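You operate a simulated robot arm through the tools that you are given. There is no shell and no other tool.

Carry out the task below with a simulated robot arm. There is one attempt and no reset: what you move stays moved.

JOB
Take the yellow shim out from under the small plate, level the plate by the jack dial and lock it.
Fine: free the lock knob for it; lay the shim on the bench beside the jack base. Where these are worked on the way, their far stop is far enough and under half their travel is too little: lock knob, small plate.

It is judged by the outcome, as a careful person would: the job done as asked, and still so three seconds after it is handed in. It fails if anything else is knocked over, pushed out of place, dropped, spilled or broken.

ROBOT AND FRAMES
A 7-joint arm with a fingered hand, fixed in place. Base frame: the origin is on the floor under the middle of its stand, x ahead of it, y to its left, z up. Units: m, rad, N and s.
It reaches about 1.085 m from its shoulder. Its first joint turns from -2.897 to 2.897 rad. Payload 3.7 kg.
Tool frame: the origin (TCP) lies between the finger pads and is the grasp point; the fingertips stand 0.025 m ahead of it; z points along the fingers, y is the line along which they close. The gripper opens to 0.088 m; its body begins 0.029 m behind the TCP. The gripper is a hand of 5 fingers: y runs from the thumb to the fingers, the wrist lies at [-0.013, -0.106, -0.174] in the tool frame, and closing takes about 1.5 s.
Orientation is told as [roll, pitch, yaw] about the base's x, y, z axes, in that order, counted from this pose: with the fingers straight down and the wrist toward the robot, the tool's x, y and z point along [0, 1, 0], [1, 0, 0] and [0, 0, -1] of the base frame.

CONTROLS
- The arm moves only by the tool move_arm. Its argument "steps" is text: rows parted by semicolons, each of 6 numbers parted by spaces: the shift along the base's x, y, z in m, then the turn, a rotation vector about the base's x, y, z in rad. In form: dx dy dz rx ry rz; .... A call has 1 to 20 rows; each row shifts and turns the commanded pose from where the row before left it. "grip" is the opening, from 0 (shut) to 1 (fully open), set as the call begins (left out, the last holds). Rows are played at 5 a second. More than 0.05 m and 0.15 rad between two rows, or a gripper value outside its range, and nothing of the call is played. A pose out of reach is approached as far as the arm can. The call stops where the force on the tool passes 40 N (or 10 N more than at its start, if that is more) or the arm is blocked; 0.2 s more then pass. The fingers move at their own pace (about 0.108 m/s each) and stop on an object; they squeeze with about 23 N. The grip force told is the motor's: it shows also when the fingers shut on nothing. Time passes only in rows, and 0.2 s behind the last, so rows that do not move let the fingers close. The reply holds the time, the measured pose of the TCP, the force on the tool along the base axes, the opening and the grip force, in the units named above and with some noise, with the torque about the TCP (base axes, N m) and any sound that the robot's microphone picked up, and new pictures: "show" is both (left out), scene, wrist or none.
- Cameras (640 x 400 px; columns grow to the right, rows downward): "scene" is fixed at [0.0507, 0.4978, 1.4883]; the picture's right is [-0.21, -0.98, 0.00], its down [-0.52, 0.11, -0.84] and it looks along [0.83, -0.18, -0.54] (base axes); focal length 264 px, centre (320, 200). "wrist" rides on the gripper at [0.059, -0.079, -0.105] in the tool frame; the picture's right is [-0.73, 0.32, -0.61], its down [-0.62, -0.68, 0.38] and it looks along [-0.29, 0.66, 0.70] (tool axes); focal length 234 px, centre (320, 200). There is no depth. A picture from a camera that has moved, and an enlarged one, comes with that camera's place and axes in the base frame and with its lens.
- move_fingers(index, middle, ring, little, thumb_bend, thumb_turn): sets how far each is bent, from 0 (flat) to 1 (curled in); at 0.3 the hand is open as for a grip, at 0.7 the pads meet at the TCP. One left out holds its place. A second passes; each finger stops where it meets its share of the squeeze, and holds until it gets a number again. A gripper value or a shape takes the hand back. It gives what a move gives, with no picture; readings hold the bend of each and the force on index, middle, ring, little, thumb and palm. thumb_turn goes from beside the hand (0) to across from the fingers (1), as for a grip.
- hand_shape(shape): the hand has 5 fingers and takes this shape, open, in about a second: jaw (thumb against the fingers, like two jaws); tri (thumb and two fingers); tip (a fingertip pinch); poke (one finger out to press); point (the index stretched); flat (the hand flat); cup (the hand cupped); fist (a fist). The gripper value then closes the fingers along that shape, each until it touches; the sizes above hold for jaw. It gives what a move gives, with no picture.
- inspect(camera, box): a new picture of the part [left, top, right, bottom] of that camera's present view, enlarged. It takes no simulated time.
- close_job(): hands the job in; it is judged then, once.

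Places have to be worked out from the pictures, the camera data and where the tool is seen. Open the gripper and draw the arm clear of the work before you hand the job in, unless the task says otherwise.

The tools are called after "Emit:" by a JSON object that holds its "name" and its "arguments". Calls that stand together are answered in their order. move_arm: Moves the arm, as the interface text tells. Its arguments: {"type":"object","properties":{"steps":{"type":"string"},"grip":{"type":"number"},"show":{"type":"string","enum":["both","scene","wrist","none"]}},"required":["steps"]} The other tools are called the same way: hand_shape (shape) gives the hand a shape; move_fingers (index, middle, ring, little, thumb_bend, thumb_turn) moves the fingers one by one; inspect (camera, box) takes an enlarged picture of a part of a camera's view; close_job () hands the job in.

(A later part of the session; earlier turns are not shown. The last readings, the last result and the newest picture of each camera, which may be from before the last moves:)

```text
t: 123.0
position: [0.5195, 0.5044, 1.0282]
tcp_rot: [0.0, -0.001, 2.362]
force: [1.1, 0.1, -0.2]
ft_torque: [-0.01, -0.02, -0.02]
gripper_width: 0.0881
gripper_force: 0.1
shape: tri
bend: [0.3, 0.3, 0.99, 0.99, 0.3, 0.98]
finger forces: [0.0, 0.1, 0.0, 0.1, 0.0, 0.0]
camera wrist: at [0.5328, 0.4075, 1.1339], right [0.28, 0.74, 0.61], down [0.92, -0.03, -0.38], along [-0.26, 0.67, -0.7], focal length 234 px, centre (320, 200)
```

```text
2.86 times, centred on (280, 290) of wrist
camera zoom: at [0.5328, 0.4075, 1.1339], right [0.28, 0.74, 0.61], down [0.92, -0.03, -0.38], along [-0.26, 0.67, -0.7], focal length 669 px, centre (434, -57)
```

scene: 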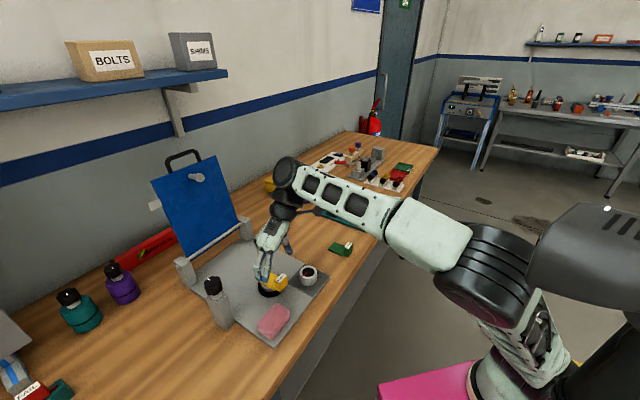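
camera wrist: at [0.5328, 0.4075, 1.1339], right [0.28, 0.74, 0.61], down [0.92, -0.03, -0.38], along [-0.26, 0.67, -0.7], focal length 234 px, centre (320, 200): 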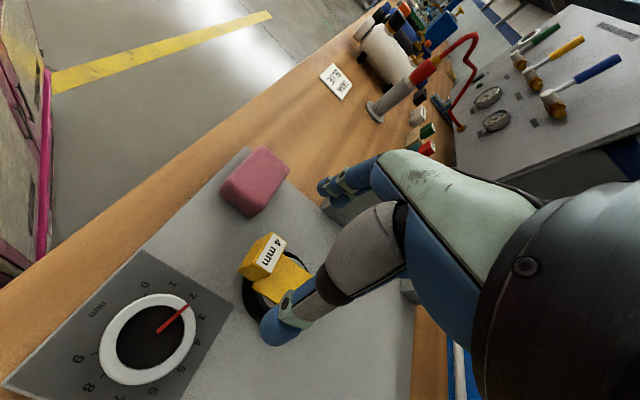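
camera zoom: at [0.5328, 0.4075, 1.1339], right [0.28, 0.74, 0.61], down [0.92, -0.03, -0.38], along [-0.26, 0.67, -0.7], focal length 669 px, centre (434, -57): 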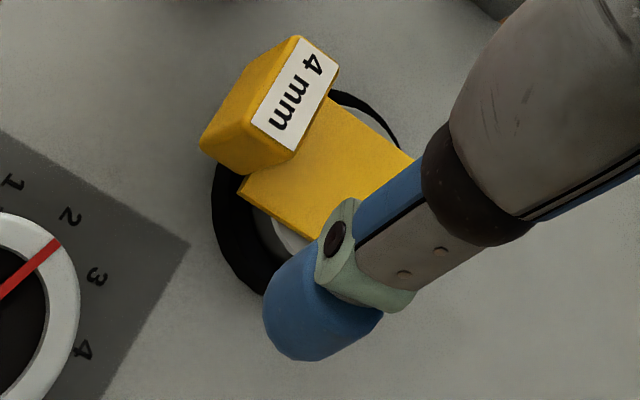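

The index sits at tool x≈+6 mm and the middle at −7.5 mm, with the thumb opposite their middle. So the TCP should go right at the block's centre. I'll shift 9 mm toward the front and descend to grip height.

Emit:
{"name": "move_arm", "arguments": {"steps": "-0.0062 -0.0064 0 0 0 0; 0 0 -0.015 0 0 0; 0 0 -0.015 0 0 0; 0 0 -0.014 0 0 0; 0 0 0 0 0 0", "show": "none"}}

Emit:
{"name": "inspect", "arguments": {"camera": "scene", "box": [248, 248, 308, 298]}}

Emit:
{"name": "inspect", "arguments": {"camera": "wrist", "box": [230, 200, 350, 340]}}

```text
t: 124.2
position: [0.5125, 0.4995, 0.984]
tcp_rot: [0.001, 0.001, 2.363]
force: [-0.4, 0.5, 0.4]
ft_torque: [-0.02, 0.04, 0.02]
gripper_width: 0.0878
gripper_force: 0.0
shape: tri
bend: [0.3, 0.3, 0.99, 0.99, 0.3, 0.98]
finger forces: [0.0, 0.0, 0.0, 0.0, 0.0, 0.0]
```

```text
8.00 times, centred on (278, 273) of scene
camera zoom: at [0.0507, 0.4978, 1.4883], right [-0.21, -0.98, 0.0], down [-0.52, 0.11, -0.84], along [0.83, -0.18, -0.54], focal length 2109 px, centre (656, -384)
```

zoom: 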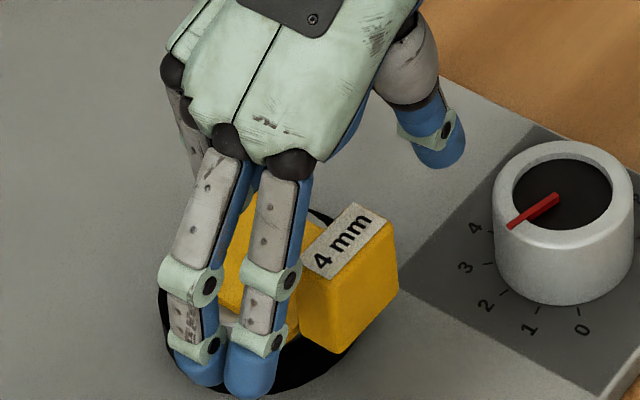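

```text
2.86 times, centred on (290, 270) of wrist
camera zoom: at [0.5263, 0.4029, 1.0893], right [0.28, 0.74, 0.61], down [0.92, -0.03, -0.38], along [-0.26, 0.67, -0.7], focal length 669 px, centre (406, 0)
```

zoom: 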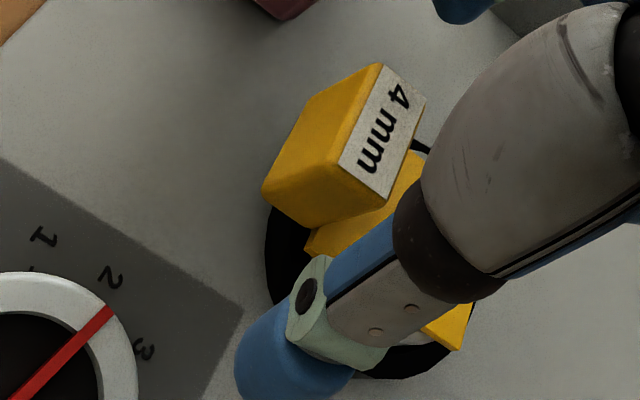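

The fingertips are about 3 mm above the tongue level, straddling the block left and right. I'll close gently on it.

Emit:
{"name": "move_arm", "arguments": {"steps": "0 0 0 0 0 0; 0 0 0 0 0 0; 0 0 0 0 0 0; 0 0 0 0 0 0; 0 0 0 0 0 0; 0 0 0 0 0 0; 0 0 0 0 0 0; 0 0 0 0 0 0", "grip": 0, "show": "none"}}

Emit:
{"name": "inspect", "arguments": {"camera": "scene", "box": [248, 248, 308, 298]}}

Emit:
{"name": "inspect", "arguments": {"camera": "wrist", "box": [230, 200, 350, 340]}}

```text
t: 126.0
position: [0.5118, 0.4997, 0.9843]
tcp_rot: [0.0, 0.0, 2.366]
force: [0.5, 0.2, 0.6]
ft_torque: [0.0, 0.03, -0.02]
gripper_width: 0.027
gripper_force: 23.3
shape: tri
bend: [0.74, 0.54, 1.0, 1.0, 0.74, 1.0]
finger forces: [10.3, 10.3, 0.0, 0.1, 20.6, 0.1]
```

```text
8.00 times, centred on (278, 273) of scene
camera zoom: at [0.0507, 0.4978, 1.4883], right [-0.21, -0.98, 0.0], down [-0.52, 0.11, -0.84], along [0.83, -0.18, -0.54], focal length 2109 px, centre (656, -384)
```

zoom: 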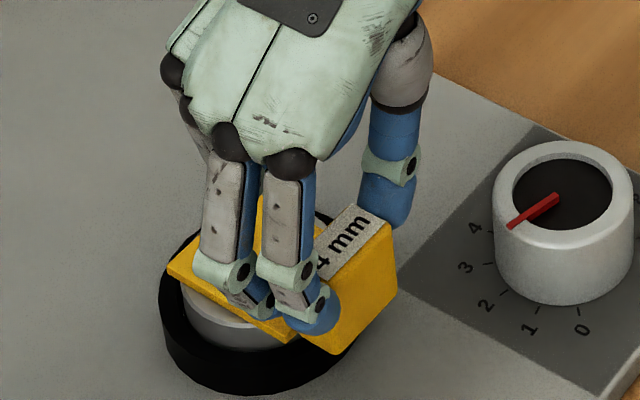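

```text
2.86 times, centred on (290, 270) of wrist
camera zoom: at [0.5263, 0.4029, 1.0896], right [0.28, 0.74, 0.61], down [0.92, -0.03, -0.38], along [-0.26, 0.67, -0.7], focal length 669 px, centre (406, 0)
```

zoom: 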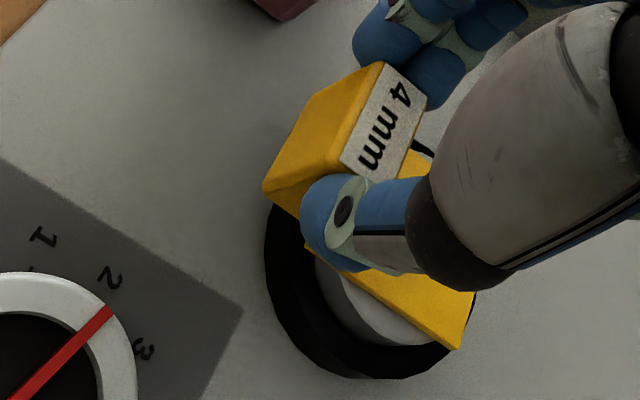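

The block is firmly pinched (width 27 mm, balanced forces). I'll lift it straight up.

Emit:
{"name": "move_arm", "arguments": {"steps": "0 0 0.01 0 0 0; 0 0 0.015 0 0 0; 0 0 0.02 0 0 0; 0 0 0.025 0 0 0; 0 0 0.025 0 0 0; 0 0 0 0 0 0"}}

Emit:
{"name": "inspect", "arguments": {"camera": "scene", "box": [230, 210, 330, 300]}}

```text
t: 127.4
position: [0.5142, 0.4985, 1.0803]
tcp_rot: [-0.001, -0.001, 2.365]
force: [-0.2, 0.8, -0.4]
ft_torque: [-0.05, 0.02, -0.05]
gripper_width: 0.0272
gripper_force: 23.4
shape: tri
bend: [0.74, 0.54, 1.0, 1.0, 0.74, 1.0]
finger forces: [10.4, 10.1, 0.0, 0.1, 20.6, 0.0]
camera wrist: at [0.5276, 0.4007, 1.1849], right [0.28, 0.74, 0.61], down [0.92, -0.03, -0.38], along [-0.27, 0.67, -0.7], focal length 234 px, centre (320, 200)
```

scene: 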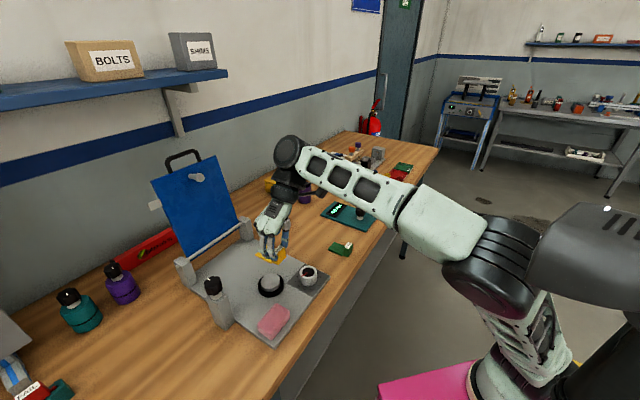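
wrist: 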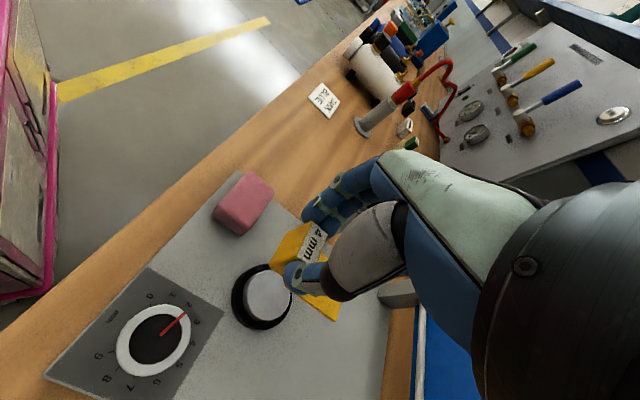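

```text
4.44 times, centred on (280, 255) of scene
camera zoom: at [0.0507, 0.4978, 1.4883], right [-0.21, -0.98, 0.0], down [-0.52, 0.11, -0.84], along [0.83, -0.18, -0.54], focal length 1172 px, centre (498, -44)
```

zoom: 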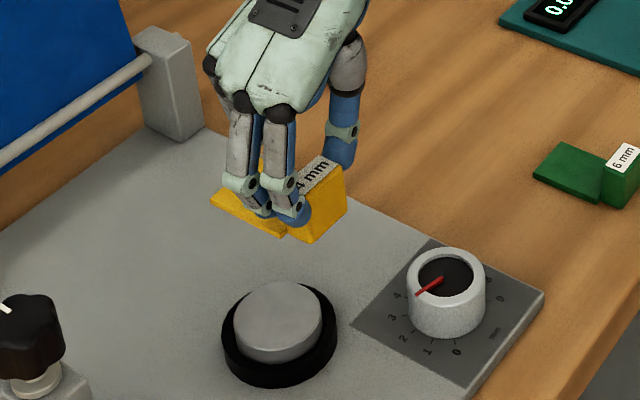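

The shim is lifted level and clear. I'll carry it right, over the dial, to the free bench area beside the base between the red and green shims.

Emit:
{"name": "move_arm", "arguments": {"steps": "0.0345 -0.0176 0 0 0 0; 0.0345 -0.0176 0 0 0 0; 0.0345 -0.0176 0 0 0 0; 0.0345 -0.0176 0 0 0 0; 0.034 -0.018 0 0 0 0; 0 0 -0.03 0 0 0; 0 0 -0.03 0 0 0; 0 0 0 0 0 0"}}

Emit:
{"name": "inspect", "arguments": {"camera": "scene", "box": [260, 200, 370, 290]}}

Emit:
{"name": "inspect", "arguments": {"camera": "wrist", "box": [160, 180, 380, 400]}}

```text
t: 129.2
position: [0.6861, 0.4086, 1.021]
tcp_rot: [0.002, 0.0, 2.363]
force: [0.3, 0.1, -1.2]
ft_torque: [-0.04, 0.04, -0.02]
gripper_width: 0.0268
gripper_force: 23.2
shape: tri
bend: [0.74, 0.54, 1.0, 1.0, 0.74, 1.0]
finger forces: [10.4, 10.3, 0.1, 0.1, 20.8, 0.0]
camera wrist: at [0.6996, 0.3114, 1.1255], right [0.28, 0.74, 0.61], down [0.92, -0.03, -0.38], along [-0.26, 0.67, -0.7], focal length 234 px, centre (320, 200)
```

scene: 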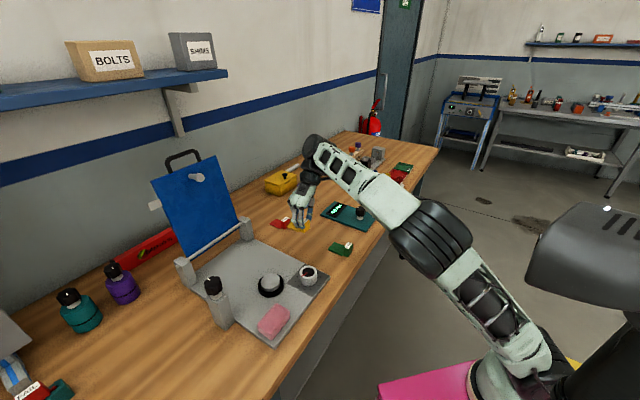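
wrist: 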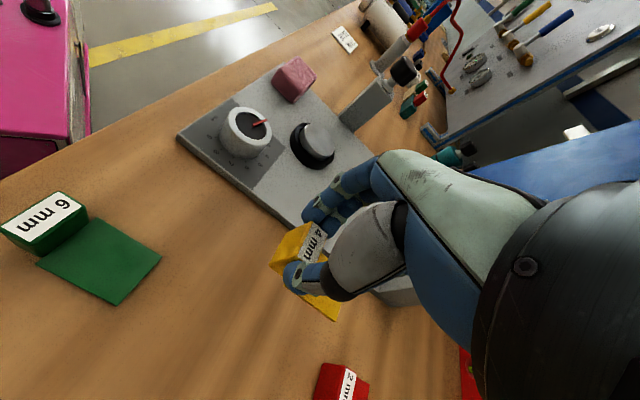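

```text
4.44 times, centred on (315, 245) of scene
camera zoom: at [0.0507, 0.4978, 1.4883], right [-0.21, -0.98, 0.0], down [-0.52, 0.11, -0.84], along [0.83, -0.18, -0.54], focal length 1172 px, centre (342, 0)
```

zoom: 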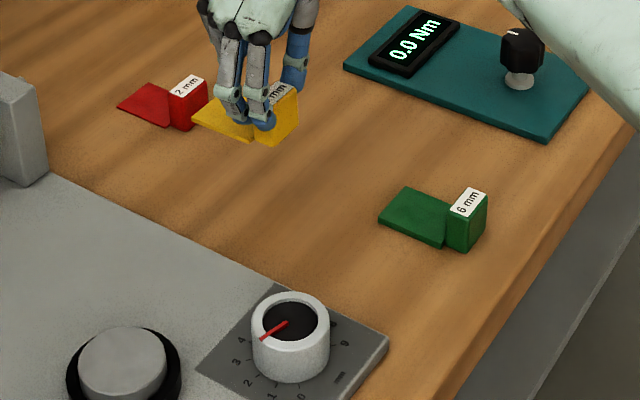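

```text
1.82 times, centred on (270, 290) of wrist
camera zoom: at [0.6996, 0.3114, 1.1255], right [0.28, 0.74, 0.61], down [0.92, -0.03, -0.38], along [-0.26, 0.67, -0.7], focal length 426 px, centre (411, 36)
```

zoom: 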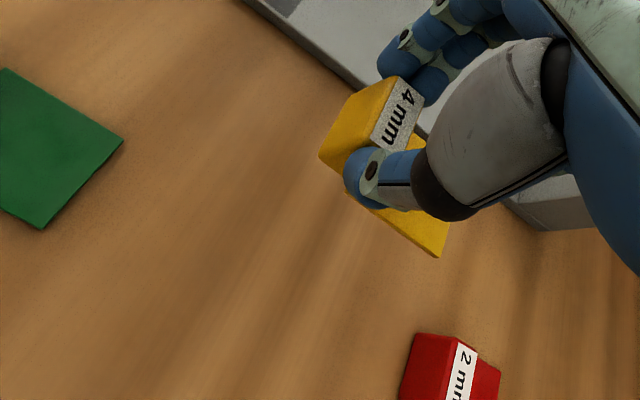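

The drop zone is clear: about 6 cm from the base edge, with gaps to both other shims. I'll lower toward the bench, then feel for contact in small steps.

Emit:
{"name": "move_arm", "arguments": {"steps": "0 0 -0.02 0 0 0; 0 0 -0.02 0 0 0; 0 0 -0.02 0 0 0; 0 0 -0.008 0 0 0; 0 0 0 0 0 0", "show": "none"}}

Emit:
{"name": "inspect", "arguments": {"camera": "scene", "box": [270, 205, 330, 255]}}

Emit:
{"name": "move_arm", "arguments": {"steps": "0 0 -0.002 0 0 0; 0 0 -0.002 0 0 0; 0 0 -0.002 0 0 0; 0 0 0 0 0 0", "show": "none"}}

Emit:
{"name": "inspect", "arguments": {"camera": "scene", "box": [270, 205, 330, 255]}}

```text
t: 130.4
position: [0.6861, 0.4082, 0.9518]
tcp_rot: [0.0, 0.001, 2.365]
force: [-0.7, 0.8, -0.5]
ft_torque: [0.0, 0.03, 0.03]
gripper_width: 0.0269
gripper_force: 23.3
shape: tri
bend: [0.74, 0.54, 1.0, 1.0, 0.74, 1.0]
finger forces: [10.4, 10.3, 0.0, 0.1, 20.7, 0.1]
```

```text
8.00 times, centred on (300, 230) of scene
camera zoom: at [0.0507, 0.4978, 1.4883], right [-0.21, -0.98, 0.0], down [-0.52, 0.11, -0.84], along [0.83, -0.18, -0.54], focal length 2109 px, centre (480, -40)
```

zoom: 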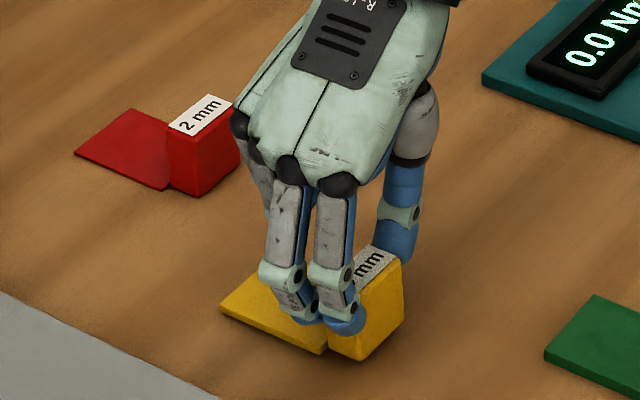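

```text
t: 131.4
position: [0.6853, 0.4088, 0.9469]
tcp_rot: [-0.002, -0.001, 2.363]
force: [0.3, 0.4, 13.2]
ft_torque: [-0.04, 0.0, 0.0]
gripper_width: 0.0273
gripper_force: 22.9
shape: tri
bend: [0.74, 0.54, 1.0, 1.0, 0.74, 1.0]
finger forces: [11.3, 11.6, 0.0, 0.1, 23.3, 0.0]
```

```text
8.00 times, centred on (300, 230) of scene
camera zoom: at [0.0507, 0.4978, 1.4883], right [-0.21, -0.98, 0.0], down [-0.52, 0.11, -0.84], along [0.83, -0.18, -0.54], focal length 2109 px, centre (480, -40)
```

zoom: 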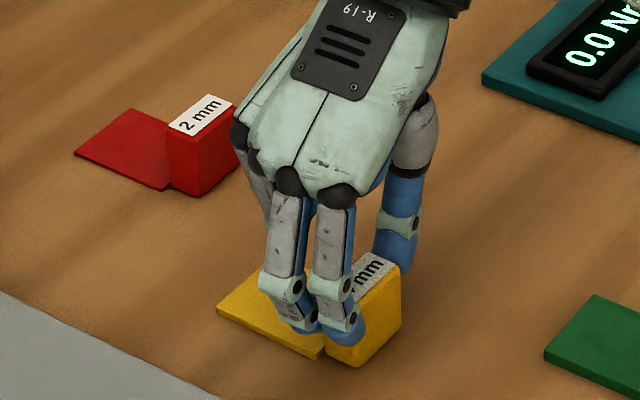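

Contact with the bench is confirmed (13 N). I'll ease off slightly and open the hand to release the shim.

Emit:
{"name": "move_arm", "arguments": {"steps": "0 0 0.0012 0 0 0; 0 0 0 0 0 0; 0 0 0 0 0 0; 0 0 0 0 0 0; 0 0 0 0 0 0; 0 0 0 0 0 0", "grip": 1, "show": "none"}}

Emit:
{"name": "inspect", "arguments": {"camera": "scene", "box": [270, 205, 330, 255]}}

Emit:
{"name": "inspect", "arguments": {"camera": "wrist", "box": [200, 180, 380, 360]}}

```text
t: 132.8
position: [0.6847, 0.4098, 0.9479]
tcp_rot: [0.0, 0.001, 2.365]
force: [1.1, 0.2, 0.7]
ft_torque: [0.0, -0.01, 0.0]
gripper_width: 0.0876
gripper_force: 0.1
shape: tri
bend: [0.3, 0.3, 0.99, 0.99, 0.3, 0.98]
finger forces: [0.0, 0.0, 0.0, 0.0, 0.0, 0.1]
```

```text
8.00 times, centred on (300, 230) of scene
camera zoom: at [0.0507, 0.4978, 1.4883], right [-0.21, -0.98, 0.0], down [-0.52, 0.11, -0.84], along [0.83, -0.18, -0.54], focal length 2109 px, centre (480, -40)
```

zoom: 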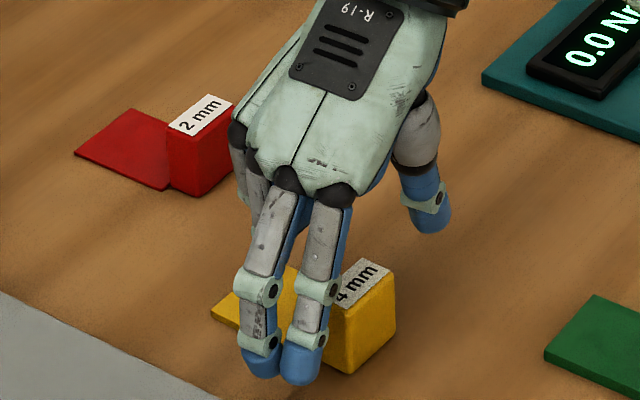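

```text
2.22 times, centred on (290, 270) of wrist
camera zoom: at [0.6986, 0.3128, 1.0521], right [0.28, 0.74, 0.61], down [0.92, -0.03, -0.38], along [-0.26, 0.67, -0.7], focal length 520 px, centre (387, 44)
```

zoom: 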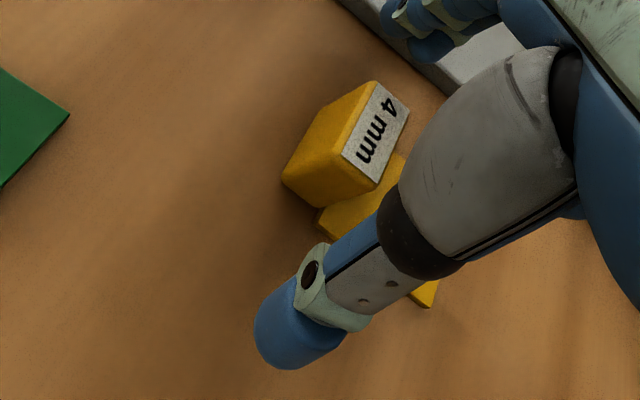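

The shim is standing on the bench, released. I'll rise clear. While the plate is still open and out of the way, I'll set the jack dial, so I'm moving above it next.

Emit:
{"name": "move_arm", "arguments": {"steps": "0 0 0.03 0 0 0; 0 0 0.04 0 0 0; 0 0 0.04 0 0 0; -0.03 0 0.02 0 0 0.1; -0.03 0.003 0 0 0 0.1; -0.03 0.003 0 0 0 0.1; -0.03 0.004 0 0 0 0.1; -0.022 0.004 0 0 0 0.1; 0 0 0 0 0 0"}}

Emit:
{"name": "inspect", "arguments": {"camera": "scene", "box": [250, 200, 370, 300]}}

Emit:
{"name": "inspect", "arguments": {"camera": "wrist", "box": [200, 180, 340, 340]}}

```text
t: 134.8
position: [0.5437, 0.4249, 1.0794]
tcp_rot: [-0.001, 0.001, 2.865]
force: [0.2, 0.1, 0.3]
ft_torque: [0.05, -0.04, 0.01]
gripper_width: 0.0878
gripper_force: 0.0
shape: tri
bend: [0.3, 0.3, 0.99, 0.99, 0.3, 0.98]
finger forces: [0.0, 0.0, 0.1, 0.1, 0.0, 0.2]
camera wrist: at [0.6021, 0.3473, 1.1835], right [-0.11, 0.79, 0.61], down [0.83, 0.41, -0.38], along [-0.55, 0.46, -0.7], focal length 234 px, centre (320, 200)
```

scene: 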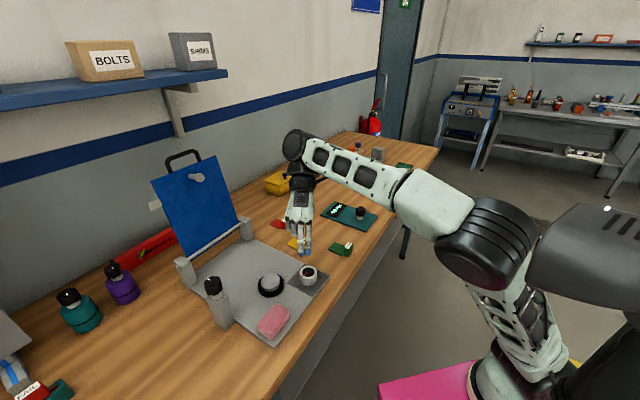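
wrist: 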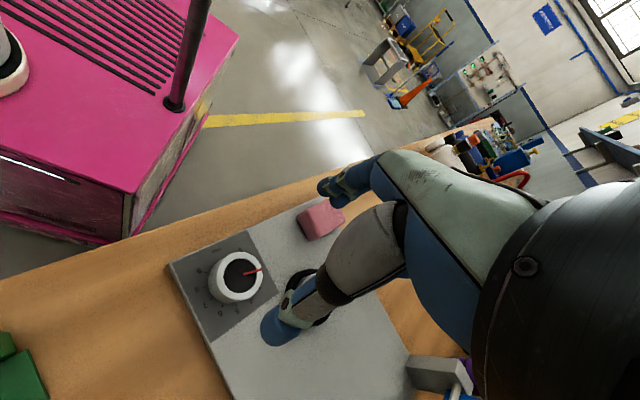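

```text
4.00 times, centred on (310, 250) of scene
camera zoom: at [0.0507, 0.4978, 1.4883], right [-0.21, -0.98, 0.0], down [-0.52, 0.11, -0.84], along [0.83, -0.18, -0.54], focal length 1055 px, centre (360, 0)
```

zoom: 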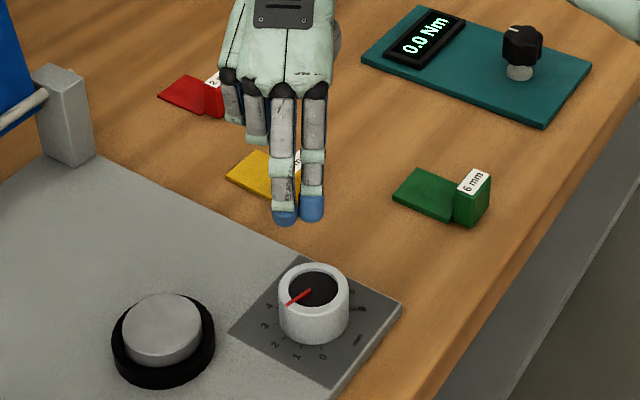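

```text
2.50 times, centred on (270, 260) of wrist
camera zoom: at [0.6021, 0.3473, 1.1835], right [-0.11, 0.79, 0.61], down [0.83, 0.41, -0.38], along [-0.55, 0.46, -0.7], focal length 585 px, centre (445, 50)
```

zoom: 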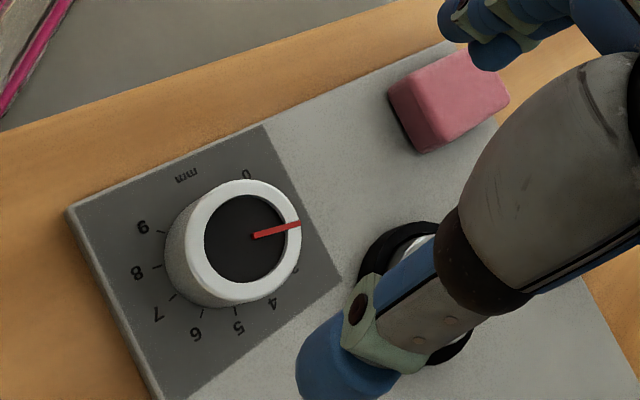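

Triangulation puts the dial's top at z≈0.941 with its axis at (0.545, 0.424), and the pointer is still at 2. I'll descend over it with the three-finger grip and close.

Emit:
{"name": "move_arm", "arguments": {"steps": "0.0013 -0.0007 -0.03 0 0 0; 0 0 -0.03 0 0 0; 0 0 -0.03 0 0 0; 0 0 -0.025 0 0 0; 0 0 -0.014 0 0 0; 0 0 0 0 0 0"}}

Emit:
{"name": "inspect", "arguments": {"camera": "wrist", "box": [200, 180, 360, 340]}}

Emit:
{"name": "inspect", "arguments": {"camera": "scene", "box": [270, 235, 346, 300]}}

```text
t: 136.2
position: [0.5444, 0.4233, 0.9481]
tcp_rot: [-0.001, -0.002, 2.865]
force: [-0.4, 0.0, 0.3]
ft_torque: [0.0, 0.01, 0.04]
gripper_width: 0.0881
gripper_force: 0.1
shape: tri
bend: [0.3, 0.3, 0.99, 0.99, 0.3, 0.98]
finger forces: [0.0, 0.0, 0.0, 0.0, 0.0, 0.0]
camera wrist: at [0.6024, 0.3451, 1.0526], right [-0.11, 0.79, 0.61], down [0.83, 0.41, -0.38], along [-0.55, 0.46, -0.7], focal length 234 px, centre (320, 200)
```

scene: 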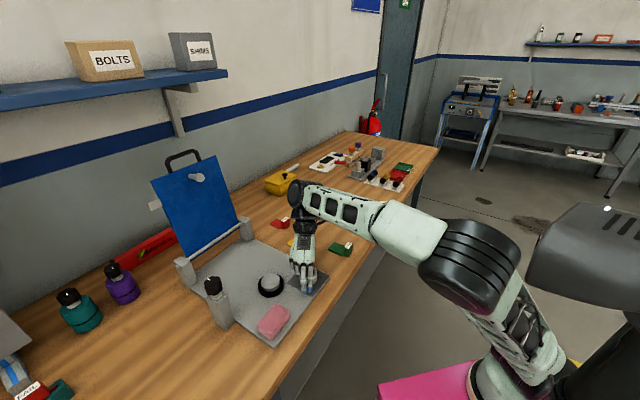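
wrist: 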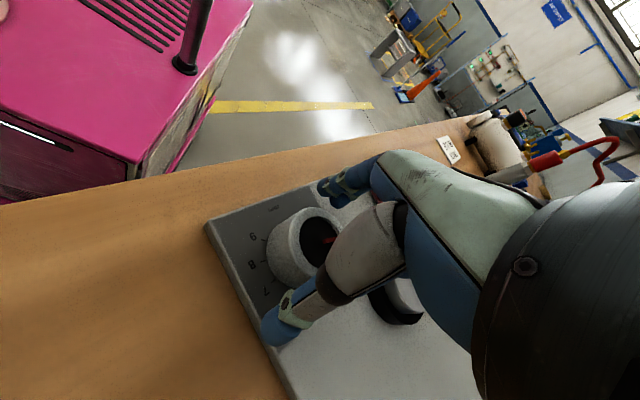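

```text
2.50 times, centred on (280, 260) of wrist
camera zoom: at [0.6024, 0.3451, 1.0526], right [-0.11, 0.79, 0.61], down [0.83, 0.41, -0.38], along [-0.55, 0.46, -0.7], focal length 585 px, centre (420, 50)
```

zoom: 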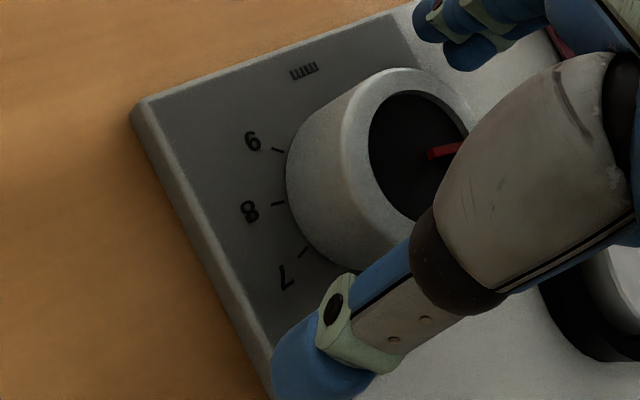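

```text
6.15 times, centred on (308, 268) of scene
camera zoom: at [0.0507, 0.4978, 1.4883], right [-0.21, -0.98, 0.0], down [-0.52, 0.11, -0.84], along [0.83, -0.18, -0.54], focal length 1622 px, centre (394, -215)
```

zoom: 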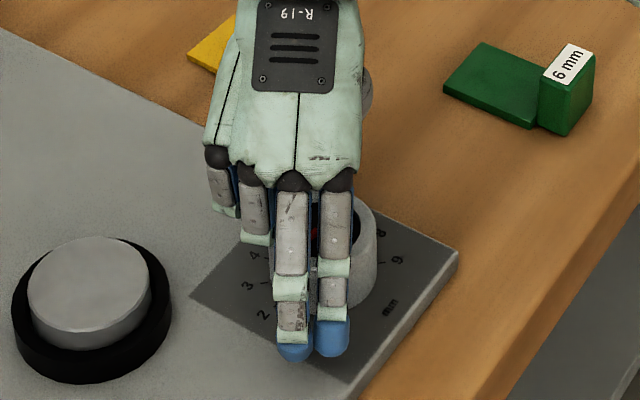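

The dial is between thumb and fingers with no contact. I'll close on it, then turn clockwise in small steps.

Emit:
{"name": "move_arm", "arguments": {"steps": "0 0 0 0 0 0; 0 0 0 0 0 0; 0 0 0 0 0 0; 0 0 0 0 0 0; 0 0 0 0 0 0; 0 0 0 0 0 0; 0 0 0 0 0 0", "grip": 0, "show": "none"}}

Emit:
{"name": "inspect", "arguments": {"camera": "wrist", "box": [200, 180, 360, 340]}}

Emit:
{"name": "move_arm", "arguments": {"steps": "0 0 0 0 0 -0.05; 0 0 0 0 0 -0.05; 0 0 0 0 0 -0.05; 0 0 0 0 0 -0.05", "show": "none"}}

Emit:
{"name": "inspect", "arguments": {"camera": "wrist", "box": [200, 180, 360, 340]}}

```text
t: 137.8
position: [0.5429, 0.4222, 0.9489]
tcp_rot: [0.0, 0.001, 2.864]
force: [0.3, -1.0, -1.1]
ft_torque: [-0.03, 0.04, -0.02]
gripper_width: 0.0405
gripper_force: 22.8
shape: tri
bend: [0.74, 0.47, 1.0, 1.0, 0.71, 1.0]
finger forces: [10.2, 10.5, 0.0, 0.1, 20.9, 0.0]
```

```text
2.50 times, centred on (280, 260) of wrist
camera zoom: at [0.6024, 0.3451, 1.0527], right [-0.11, 0.79, 0.61], down [0.83, 0.41, -0.38], along [-0.55, 0.46, -0.7], focal length 585 px, centre (420, 50)
```

zoom: 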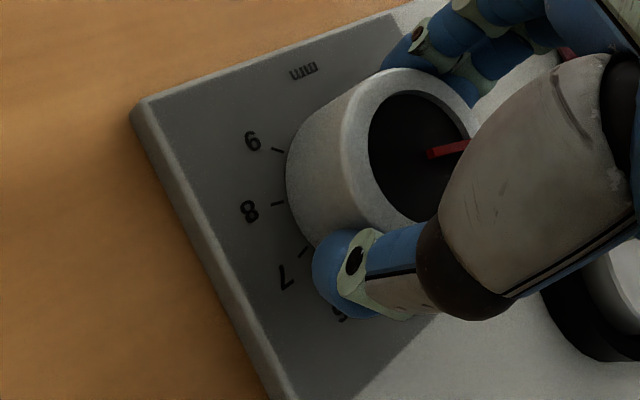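

```text
t: 138.8
position: [0.5431, 0.4235, 0.9467]
tcp_rot: [-0.001, -0.002, 2.664]
force: [-4.0, -2.6, 0.1]
ft_torque: [-0.02, 0.05, 0.1]
gripper_width: 0.0402
gripper_force: 23.1
shape: tri
bend: [0.74, 0.46, 1.0, 1.0, 0.71, 1.0]
finger forces: [10.7, 12.3, 0.0, 0.0, 20.9, 0.0]
```

```text
2.50 times, centred on (280, 260) of wrist
camera zoom: at [0.5857, 0.3346, 1.0526], right [0.05, 0.79, 0.61], down [0.89, 0.24, -0.38], along [-0.45, 0.56, -0.7], focal length 585 px, centre (420, 50)
```

zoom: 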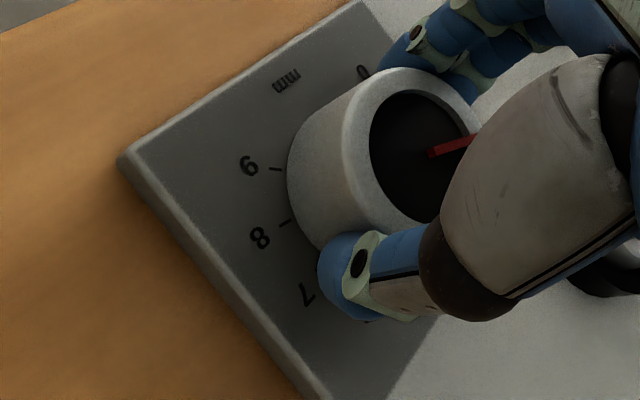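

The dial is turning with the hand with a little lag. I'll continue clockwise, nudging the pivot in the direction of the side force.

Emit:
{"name": "move_arm", "arguments": {"steps": "-0.0003 -0.0002 0 0 0 -0.05; -0.0003 -0.0002 0 0 0 -0.05; -0.0003 -0.0002 0 0 0 -0.05; -0.0003 -0.0002 0 0 0 -0.05", "show": "none"}}

Emit:
{"name": "inspect", "arguments": {"camera": "wrist", "box": [200, 180, 360, 340]}}

Emit:
{"name": "move_arm", "arguments": {"steps": "-0.0003 -0.0002 0 0 0 -0.05; -0.0003 -0.0002 0 0 0 -0.05; -0.0003 -0.0002 0 0 0 -0.05; -0.0003 -0.0002 0 0 0 -0.05", "show": "none"}}

Emit:
{"name": "inspect", "arguments": {"camera": "wrist", "box": [200, 180, 360, 340]}}

```text
t: 139.8
position: [0.544, 0.4219, 0.9471]
tcp_rot: [0.0, 0.001, 2.464]
force: [-0.1, 0.9, 0.7]
ft_torque: [0.04, 0.01, -0.02]
gripper_width: 0.0402
gripper_force: 23.0
shape: tri
bend: [0.74, 0.46, 1.0, 1.0, 0.71, 1.0]
finger forces: [10.4, 12.0, 0.0, 0.0, 21.6, 0.0]
```

```text
2.50 times, centred on (280, 260) of wrist
camera zoom: at [0.5664, 0.3273, 1.0525], right [0.2, 0.77, 0.61], down [0.92, 0.06, -0.38], along [-0.33, 0.64, -0.7], focal length 585 px, centre (420, 50)
```

zoom: 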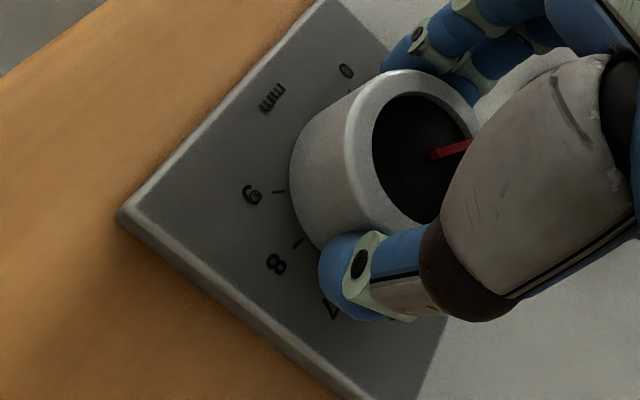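

```text
t: 140.8
position: [0.5424, 0.4211, 0.948]
tcp_rot: [0.0, -0.001, 2.263]
force: [3.0, 3.7, -1.7]
ft_torque: [0.15, 0.03, 0.0]
gripper_width: 0.04
gripper_force: 23.5
shape: tri
bend: [0.74, 0.46, 1.0, 1.0, 0.71, 1.0]
finger forces: [9.7, 13.1, 0.0, 0.1, 21.7, 0.1]
```

```text
2.50 times, centred on (280, 260) of wrist
camera zoom: at [0.5457, 0.3235, 1.0525], right [0.35, 0.71, 0.61], down [0.91, -0.13, -0.38], along [-0.2, 0.69, -0.7], focal length 585 px, centre (420, 50)
```

zoom: 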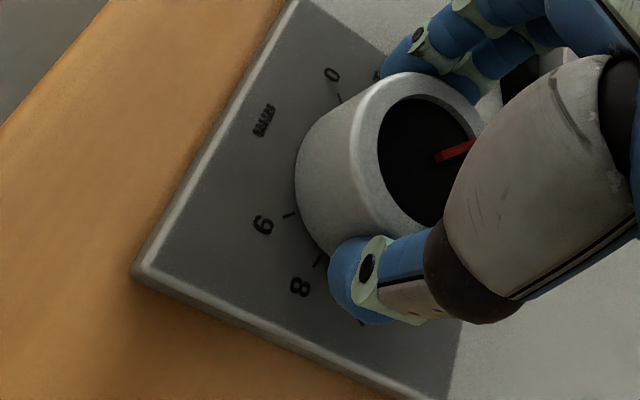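

It's following well (the pointer is nearly fixed relative to the hand). I'll continue.

Emit:
{"name": "move_arm", "arguments": {"steps": "0.0002 0.0002 0 0 0 -0.05; 0.0002 0.0002 0 0 0 -0.05; 0.0001 0.0001 0 0 0 -0.05; 0.0001 0.0001 0 0 0 -0.05; 0 0 0 0 0 -0.05; 0 0 0 0 0 -0.05; 0 0 0 0 0 -0.05; 0 0 0 0 0 -0.05", "show": "none"}}

Emit:
{"name": "inspect", "arguments": {"camera": "wrist", "box": [200, 180, 360, 340]}}

Emit:
{"name": "inspect", "arguments": {"camera": "scene", "box": [280, 245, 340, 295]}}

```text
t: 142.6
position: [0.5431, 0.4224, 0.948]
tcp_rot: [0.0, -0.001, 1.865]
force: [-0.5, 5.7, 3.9]
ft_torque: [0.13, 0.01, -0.03]
gripper_width: 0.0398
gripper_force: 22.9
shape: tri
bend: [0.74, 0.46, 1.0, 1.0, 0.71, 1.0]
finger forces: [12.7, 12.8, 0.0, 0.1, 20.2, 0.0]
```

```text
2.50 times, centred on (280, 260) of wrist
camera zoom: at [0.5077, 0.3303, 1.0522], right [0.6, 0.52, 0.61], down [0.79, -0.47, -0.38], along [0.09, 0.71, -0.7], focal length 585 px, centre (420, 50)
```

zoom: 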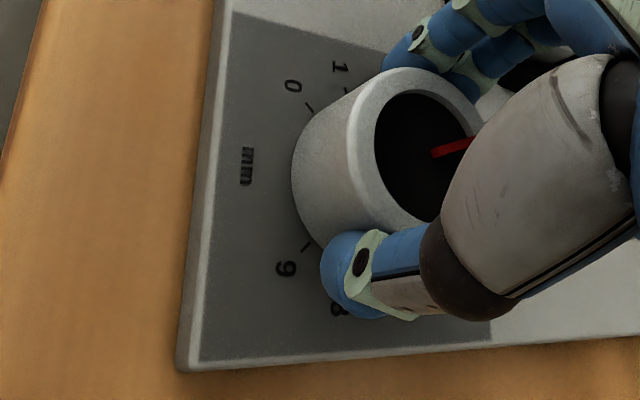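

```text
8.00 times, centred on (310, 270) of scene
camera zoom: at [0.0507, 0.4978, 1.4883], right [-0.21, -0.98, 0.0], down [-0.52, 0.11, -0.84], along [0.83, -0.18, -0.54], focal length 2109 px, centre (400, -360)
```

zoom: 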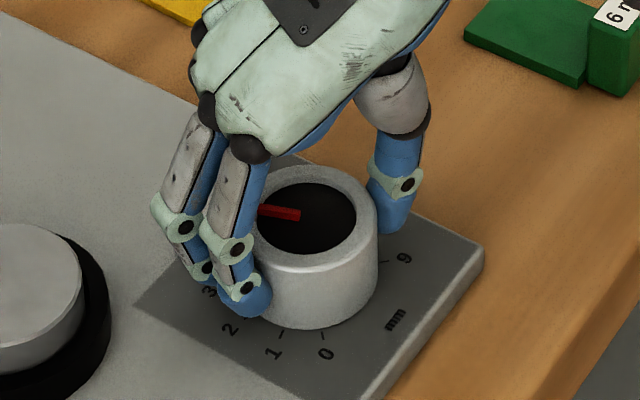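

The pointer computes to about 3.8 mm now. I'll release slightly, wind the hand back, regrasp, and turn the rest.

Emit:
{"name": "move_arm", "arguments": {"steps": "0 0 0 0 0 0; 0 0 0 0 0 0; 0 0 0 0 0 0; 0 0 0.003 0 0 0; 0 0 0 0 0 0.12; 0 0 0 0 0 0.12; 0 0 0 0 0 0.12; 0 0 0 0 0 0.12; 0 0 0 0 0 0.12; 0 0 0 0 0 0.12; 0 0 0 0 0 0.12; 0 0 0 0 0 0.12; 0 0 0 0 0 0.12; 0 0 -0.003 0 0 0; 0 0 0 0 0 0", "grip": 0.75, "show": "none"}}

Emit:
{"name": "inspect", "arguments": {"camera": "scene", "box": [280, 245, 340, 295]}}

Emit:
{"name": "inspect", "arguments": {"camera": "wrist", "box": [200, 180, 360, 340]}}

```text
t: 145.8
position: [0.5444, 0.4229, 0.948]
tcp_rot: [-0.001, 0.0, 2.947]
force: [-0.3, -0.1, 0.0]
ft_torque: [0.0, 0.02, 0.0]
gripper_width: 0.0655
gripper_force: 0.1
shape: tri
bend: [0.27, 0.36, 0.99, 0.99, 0.54, 0.99]
finger forces: [0.0, 0.0, 0.1, 0.0, 0.1, 0.0]
```

```text
8.00 times, centred on (310, 270) of scene
camera zoom: at [0.0507, 0.4978, 1.4883], right [-0.21, -0.98, 0.0], down [-0.52, 0.11, -0.84], along [0.83, -0.18, -0.54], focal length 2109 px, centre (400, -360)
```

zoom: 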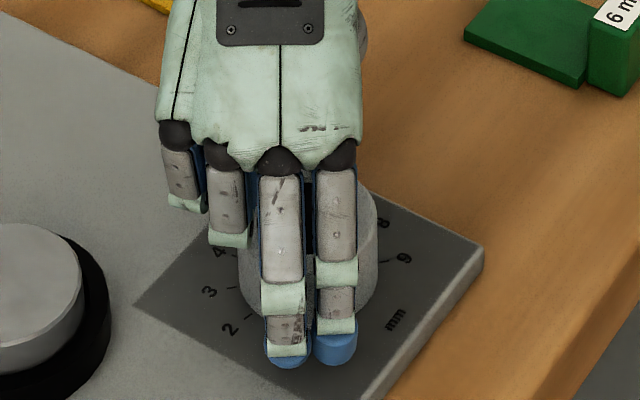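

```text
2.50 times, centred on (280, 260) of wrist
camera zoom: at [0.6074, 0.3499, 1.0523], right [-0.18, 0.77, 0.61], down [0.79, 0.48, -0.38], along [-0.59, 0.41, -0.7], focal length 585 px, centre (420, 50)
```

zoom: 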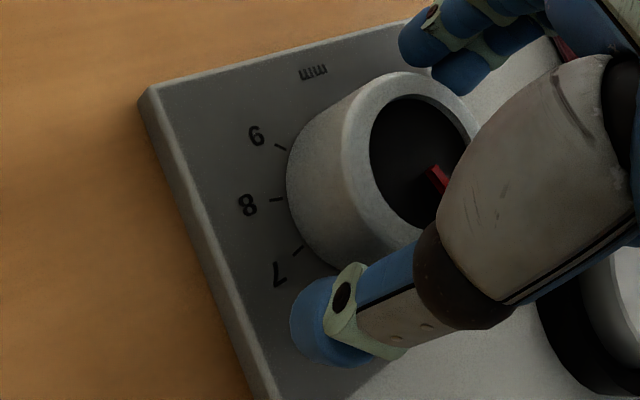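

I'll close again and turn clockwise by about 1.0 rad with the same pivot nudges.

Emit:
{"name": "move_arm", "arguments": {"steps": "0 0 0 0 0 0; 0 0 0 0 0 0; 0 0 0 0 0 0; 0 0 0 0 0 0; 0 0 0 0 0 0; 0 0 0 0 0 0; -0.0002 -0.0001 0 0 0 -0.05; -0.0002 -0.0001 0 0 0 -0.05; -0.0002 -0.0001 0 0 0 -0.05; -0.0002 -0.0001 0 0 0 -0.05; -0.0002 -0.0001 0 0 0 -0.05; -0.0002 -0.0001 0 0 0 -0.05; -0.0002 -0.0001 0 0 0 -0.05; -0.0002 -0.0001 0 0 0 -0.05", "grip": 0, "show": "none"}}

Emit:
{"name": "inspect", "arguments": {"camera": "wrist", "box": [200, 180, 360, 340]}}

Emit:
{"name": "move_arm", "arguments": {"steps": "-0.0001 0 0 0 0 -0.05; -0.0001 0 0 0 0 -0.05; -0.0001 0 0 0 0 -0.05; -0.0001 0 0 0 0 -0.05; 0.0001 0.0001 0 0 0 -0.05; 0.0001 0.0001 0 0 0 -0.05; 0 0 0 0 0 -0.05; 0 0 0 0 0 -0.05; 0 0 0 0 0 -0.05; 0 0 0 0 0 -0.05", "show": "none"}}

Emit:
{"name": "inspect", "arguments": {"camera": "wrist", "box": [200, 180, 360, 340]}}

Emit:
{"name": "inspect", "arguments": {"camera": "scene", "box": [280, 245, 340, 295]}}

```text
t: 148.8
position: [0.5416, 0.4213, 0.9475]
tcp_rot: [-0.001, 0.0, 2.546]
force: [4.1, 1.2, -4.0]
ft_torque: [-0.03, -0.02, 0.02]
gripper_width: 0.0396
gripper_force: 23.8
shape: tri
bend: [0.74, 0.47, 1.0, 1.0, 0.69, 1.0]
finger forces: [9.8, 11.8, 0.0, 0.0, 23.8, 0.0]
```

```text
2.50 times, centred on (280, 260) of wrist
camera zoom: at [0.5721, 0.3289, 1.0523], right [0.14, 0.78, 0.61], down [0.91, 0.13, -0.38], along [-0.38, 0.61, -0.7], focal length 585 px, centre (420, 50)
```

zoom: 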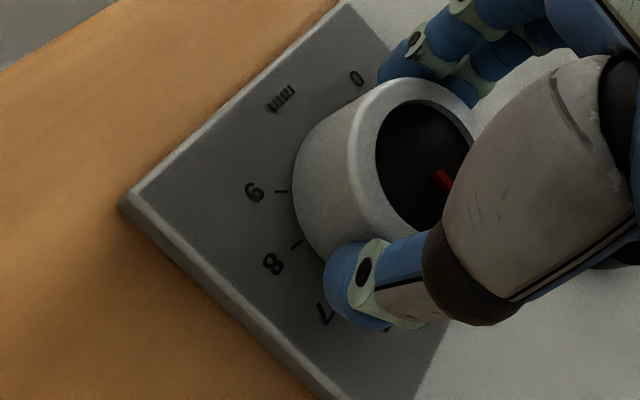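

```text
t: 151.0
position: [0.5411, 0.4222, 0.9481]
tcp_rot: [0.0, 0.0, 2.049]
force: [-1.6, 6.9, -3.3]
ft_torque: [0.21, 0.11, 0.12]
gripper_width: 0.0394
gripper_force: 23.1
shape: tri
bend: [0.74, 0.46, 1.0, 1.0, 0.7, 1.0]
finger forces: [12.6, 14.0, 0.0, 0.1, 19.2, 0.1]
```

```text
2.50 times, centred on (280, 260) of wrist
camera zoom: at [0.5232, 0.3246, 1.0525], right [0.5, 0.62, 0.61], down [0.87, -0.32, -0.38], along [-0.04, 0.72, -0.7], focal length 585 px, centre (420, 50)
```

zoom: 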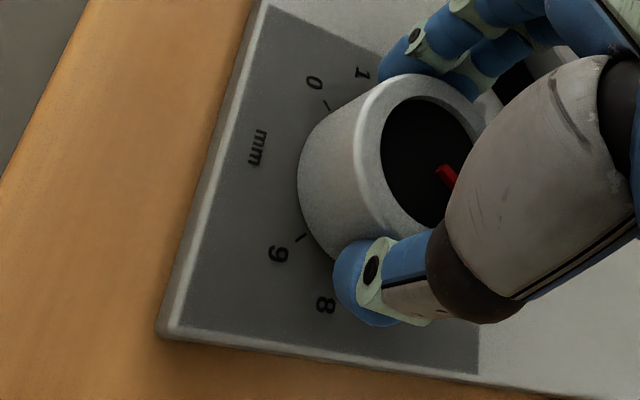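

```text
8.00 times, centred on (310, 270) of scene
camera zoom: at [0.0507, 0.4978, 1.4883], right [-0.21, -0.98, 0.0], down [-0.52, 0.11, -0.84], along [0.83, -0.18, -0.54], focal length 2109 px, centre (400, -360)
```

zoom: 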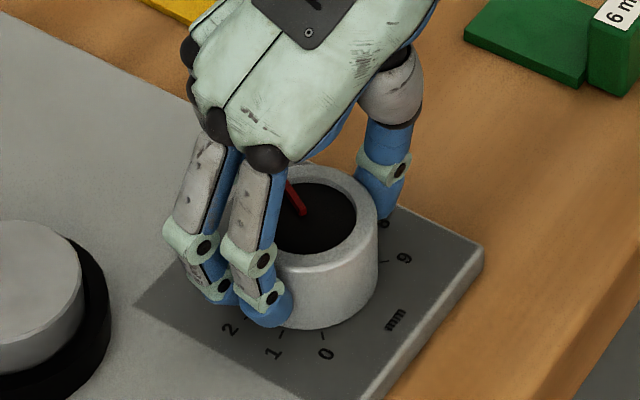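

The pointer is now at about 5.6. I'll turn a bit further, about 0.22 rad, then open and read it precisely.

Emit:
{"name": "move_arm", "arguments": {"steps": "0 0 0 0 0 -0.05; 0 0 0 0 0 -0.05; 0 0 0 0 0 -0.05; 0 0 0 0 0 -0.05; 0 0 0 0 0 0; 0 0 0 0 0 0", "show": "none"}}

Emit:
{"name": "inspect", "arguments": {"camera": "scene", "box": [280, 245, 340, 295]}}

Emit:
{"name": "move_arm", "arguments": {"steps": "0 0 0 0 0 0; 0 0 0 0 0 0; 0 0 0 0 0 0; 0 0 0.02 0 0 0; 0 0 0.03 0 0 0; 0 0 0.03 0 0 0; 0 0 0.03 0 0 0.05; 0 0 0 0 0 0", "grip": 0.75}}

Emit:
{"name": "inspect", "arguments": {"camera": "scene", "box": [280, 245, 340, 295]}}

Emit:
{"name": "inspect", "arguments": {"camera": "wrist", "box": [190, 200, 330, 340]}}

```text
t: 152.4
position: [0.5408, 0.4223, 0.9479]
tcp_rot: [0.001, -0.002, 1.849]
force: [0.2, 10.2, 2.7]
ft_torque: [0.3, 0.04, -0.07]
gripper_width: 0.0397
gripper_force: 22.8
shape: tri
bend: [0.74, 0.45, 1.0, 1.0, 0.71, 1.0]
finger forces: [13.1, 14.8, 0.0, 0.0, 18.8, 0.0]
```

```text
8.00 times, centred on (310, 270) of scene
camera zoom: at [0.0507, 0.4978, 1.4883], right [-0.21, -0.98, 0.0], down [-0.52, 0.11, -0.84], along [0.83, -0.18, -0.54], focal length 2109 px, centre (400, -360)
```

zoom: 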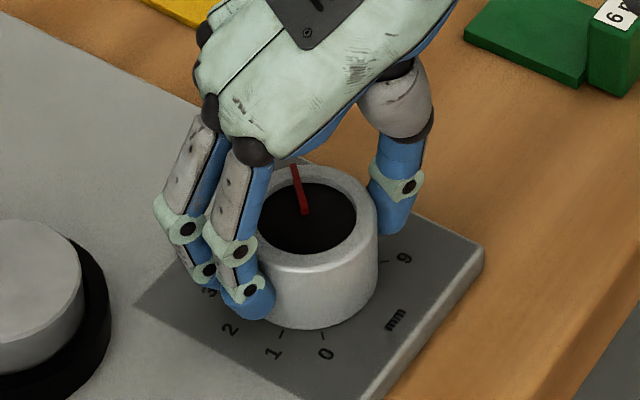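

```text
t: 154.2
position: [0.5404, 0.4212, 1.0573]
tcp_rot: [0.0, -0.002, 1.899]
force: [-0.1, 1.1, 0.4]
ft_torque: [-0.02, 0.01, 0.02]
gripper_width: 0.0659
gripper_force: 0.0
shape: tri
bend: [0.27, 0.36, 0.99, 0.99, 0.54, 0.99]
finger forces: [0.0, 0.0, 0.0, 0.0, 0.0, 0.0]
camera wrist: at [0.5091, 0.3269, 1.1631], right [0.58, 0.54, 0.61], down [0.81, -0.44, -0.38], along [0.06, 0.71, -0.7], focal length 234 px, centre (320, 200)
```

scene: 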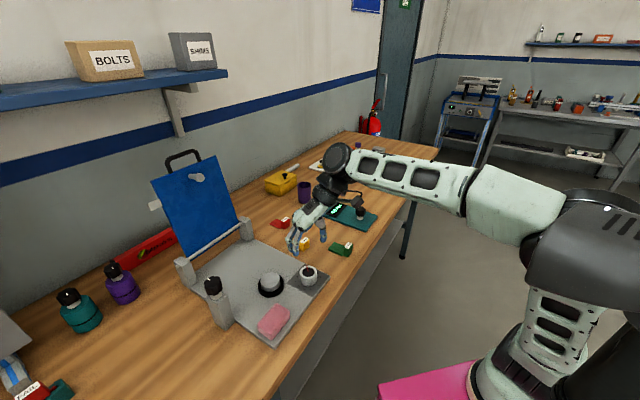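
wrist: 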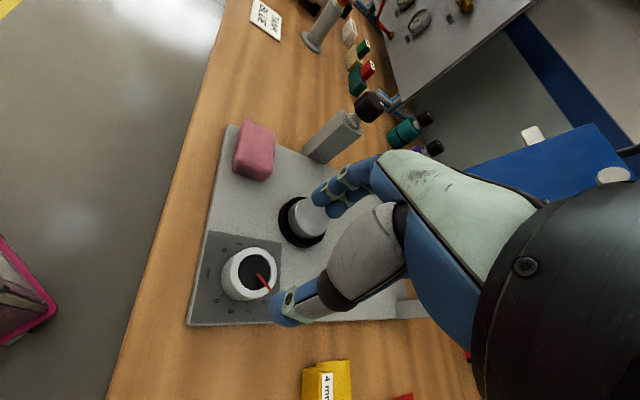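

```text
8.00 times, centred on (310, 270) of scene
camera zoom: at [0.0507, 0.4978, 1.4883], right [-0.21, -0.98, 0.0], down [-0.52, 0.11, -0.84], along [0.83, -0.18, -0.54], focal length 2109 px, centre (400, -360)
```

zoom: 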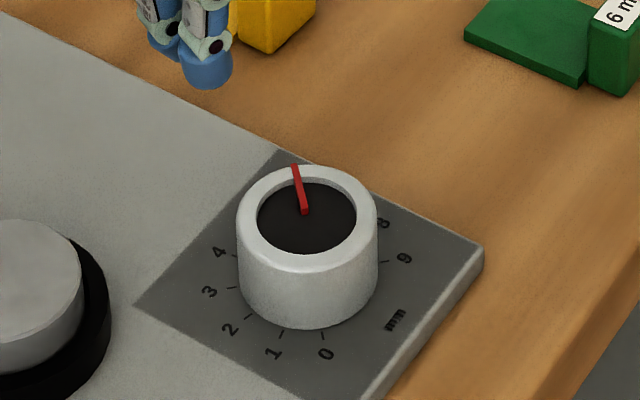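

```text
2.86 times, centred on (260, 270) of wrist
camera zoom: at [0.5091, 0.3269, 1.1631], right [0.58, 0.54, 0.61], down [0.81, -0.44, -0.38], along [0.06, 0.71, -0.7], focal length 669 px, centre (491, 0)
```

zoom: 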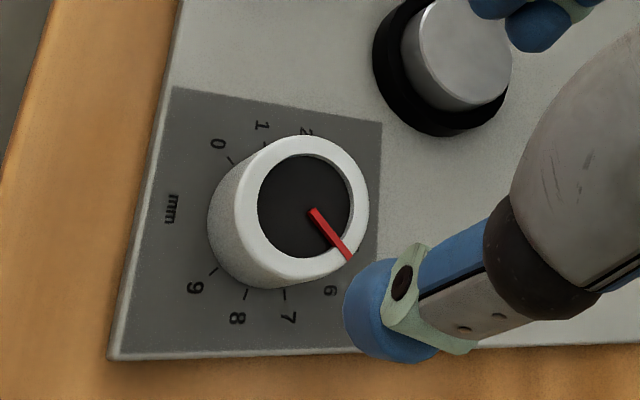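

The pointer now reads 6.0 from both cameras. Next is lowering the plate gently. My plan is to come from the right with the fingers behind the plate and the thumb in front, ease it past vertical onto the thumb, and let it down under control. First I'll rise and move to the right side with yaw ≈0.785.

Emit:
{"name": "move_arm", "arguments": {"steps": "0 0 0.04 0 0 0; 0.01 0 0.04 0 0 0; 0.015 -0.002 0.03 0 0 -0.12; 0.015 -0.002 0.01 0 0 -0.13; 0.015 -0.002 0 0 0 -0.13; 0.015 -0.003 0 0 0 -0.13; 0.015 -0.003 0 0 0 -0.13; 0.015 -0.003 0 0 0 -0.13; 0.015 -0.003 0 0 0 -0.13; 0.015 -0.003 0 0 0 -0.13; 0.01 0 0 0 0 -0.08; 0 0 0 0 0 0", "grip": 1}}

```text
t: 156.8
position: [0.6806, 0.4023, 1.1773]
tcp_rot: [0.001, -0.002, 0.788]
force: [0.3, -0.5, -0.1]
ft_torque: [-0.02, 0.02, -0.04]
gripper_width: 0.0879
gripper_force: 0.2
shape: tri
bend: [0.3, 0.3, 0.99, 0.99, 0.3, 0.98]
finger forces: [0.0, 0.0, 0.1, 0.0, 0.0, 0.1]
camera wrist: at [0.5821, 0.3869, 1.282], right [0.74, -0.28, 0.61], down [-0.04, -0.92, -0.38], along [0.67, 0.26, -0.7], focal length 234 px, centre (320, 200)
```

scene: 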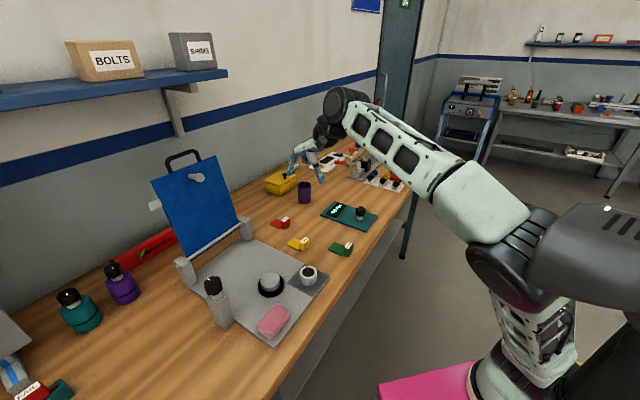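
wrist: 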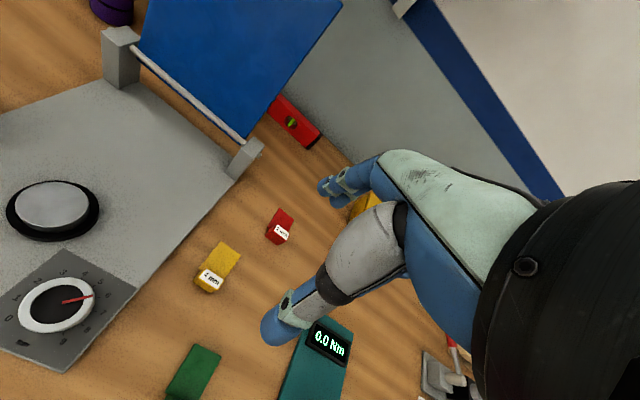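

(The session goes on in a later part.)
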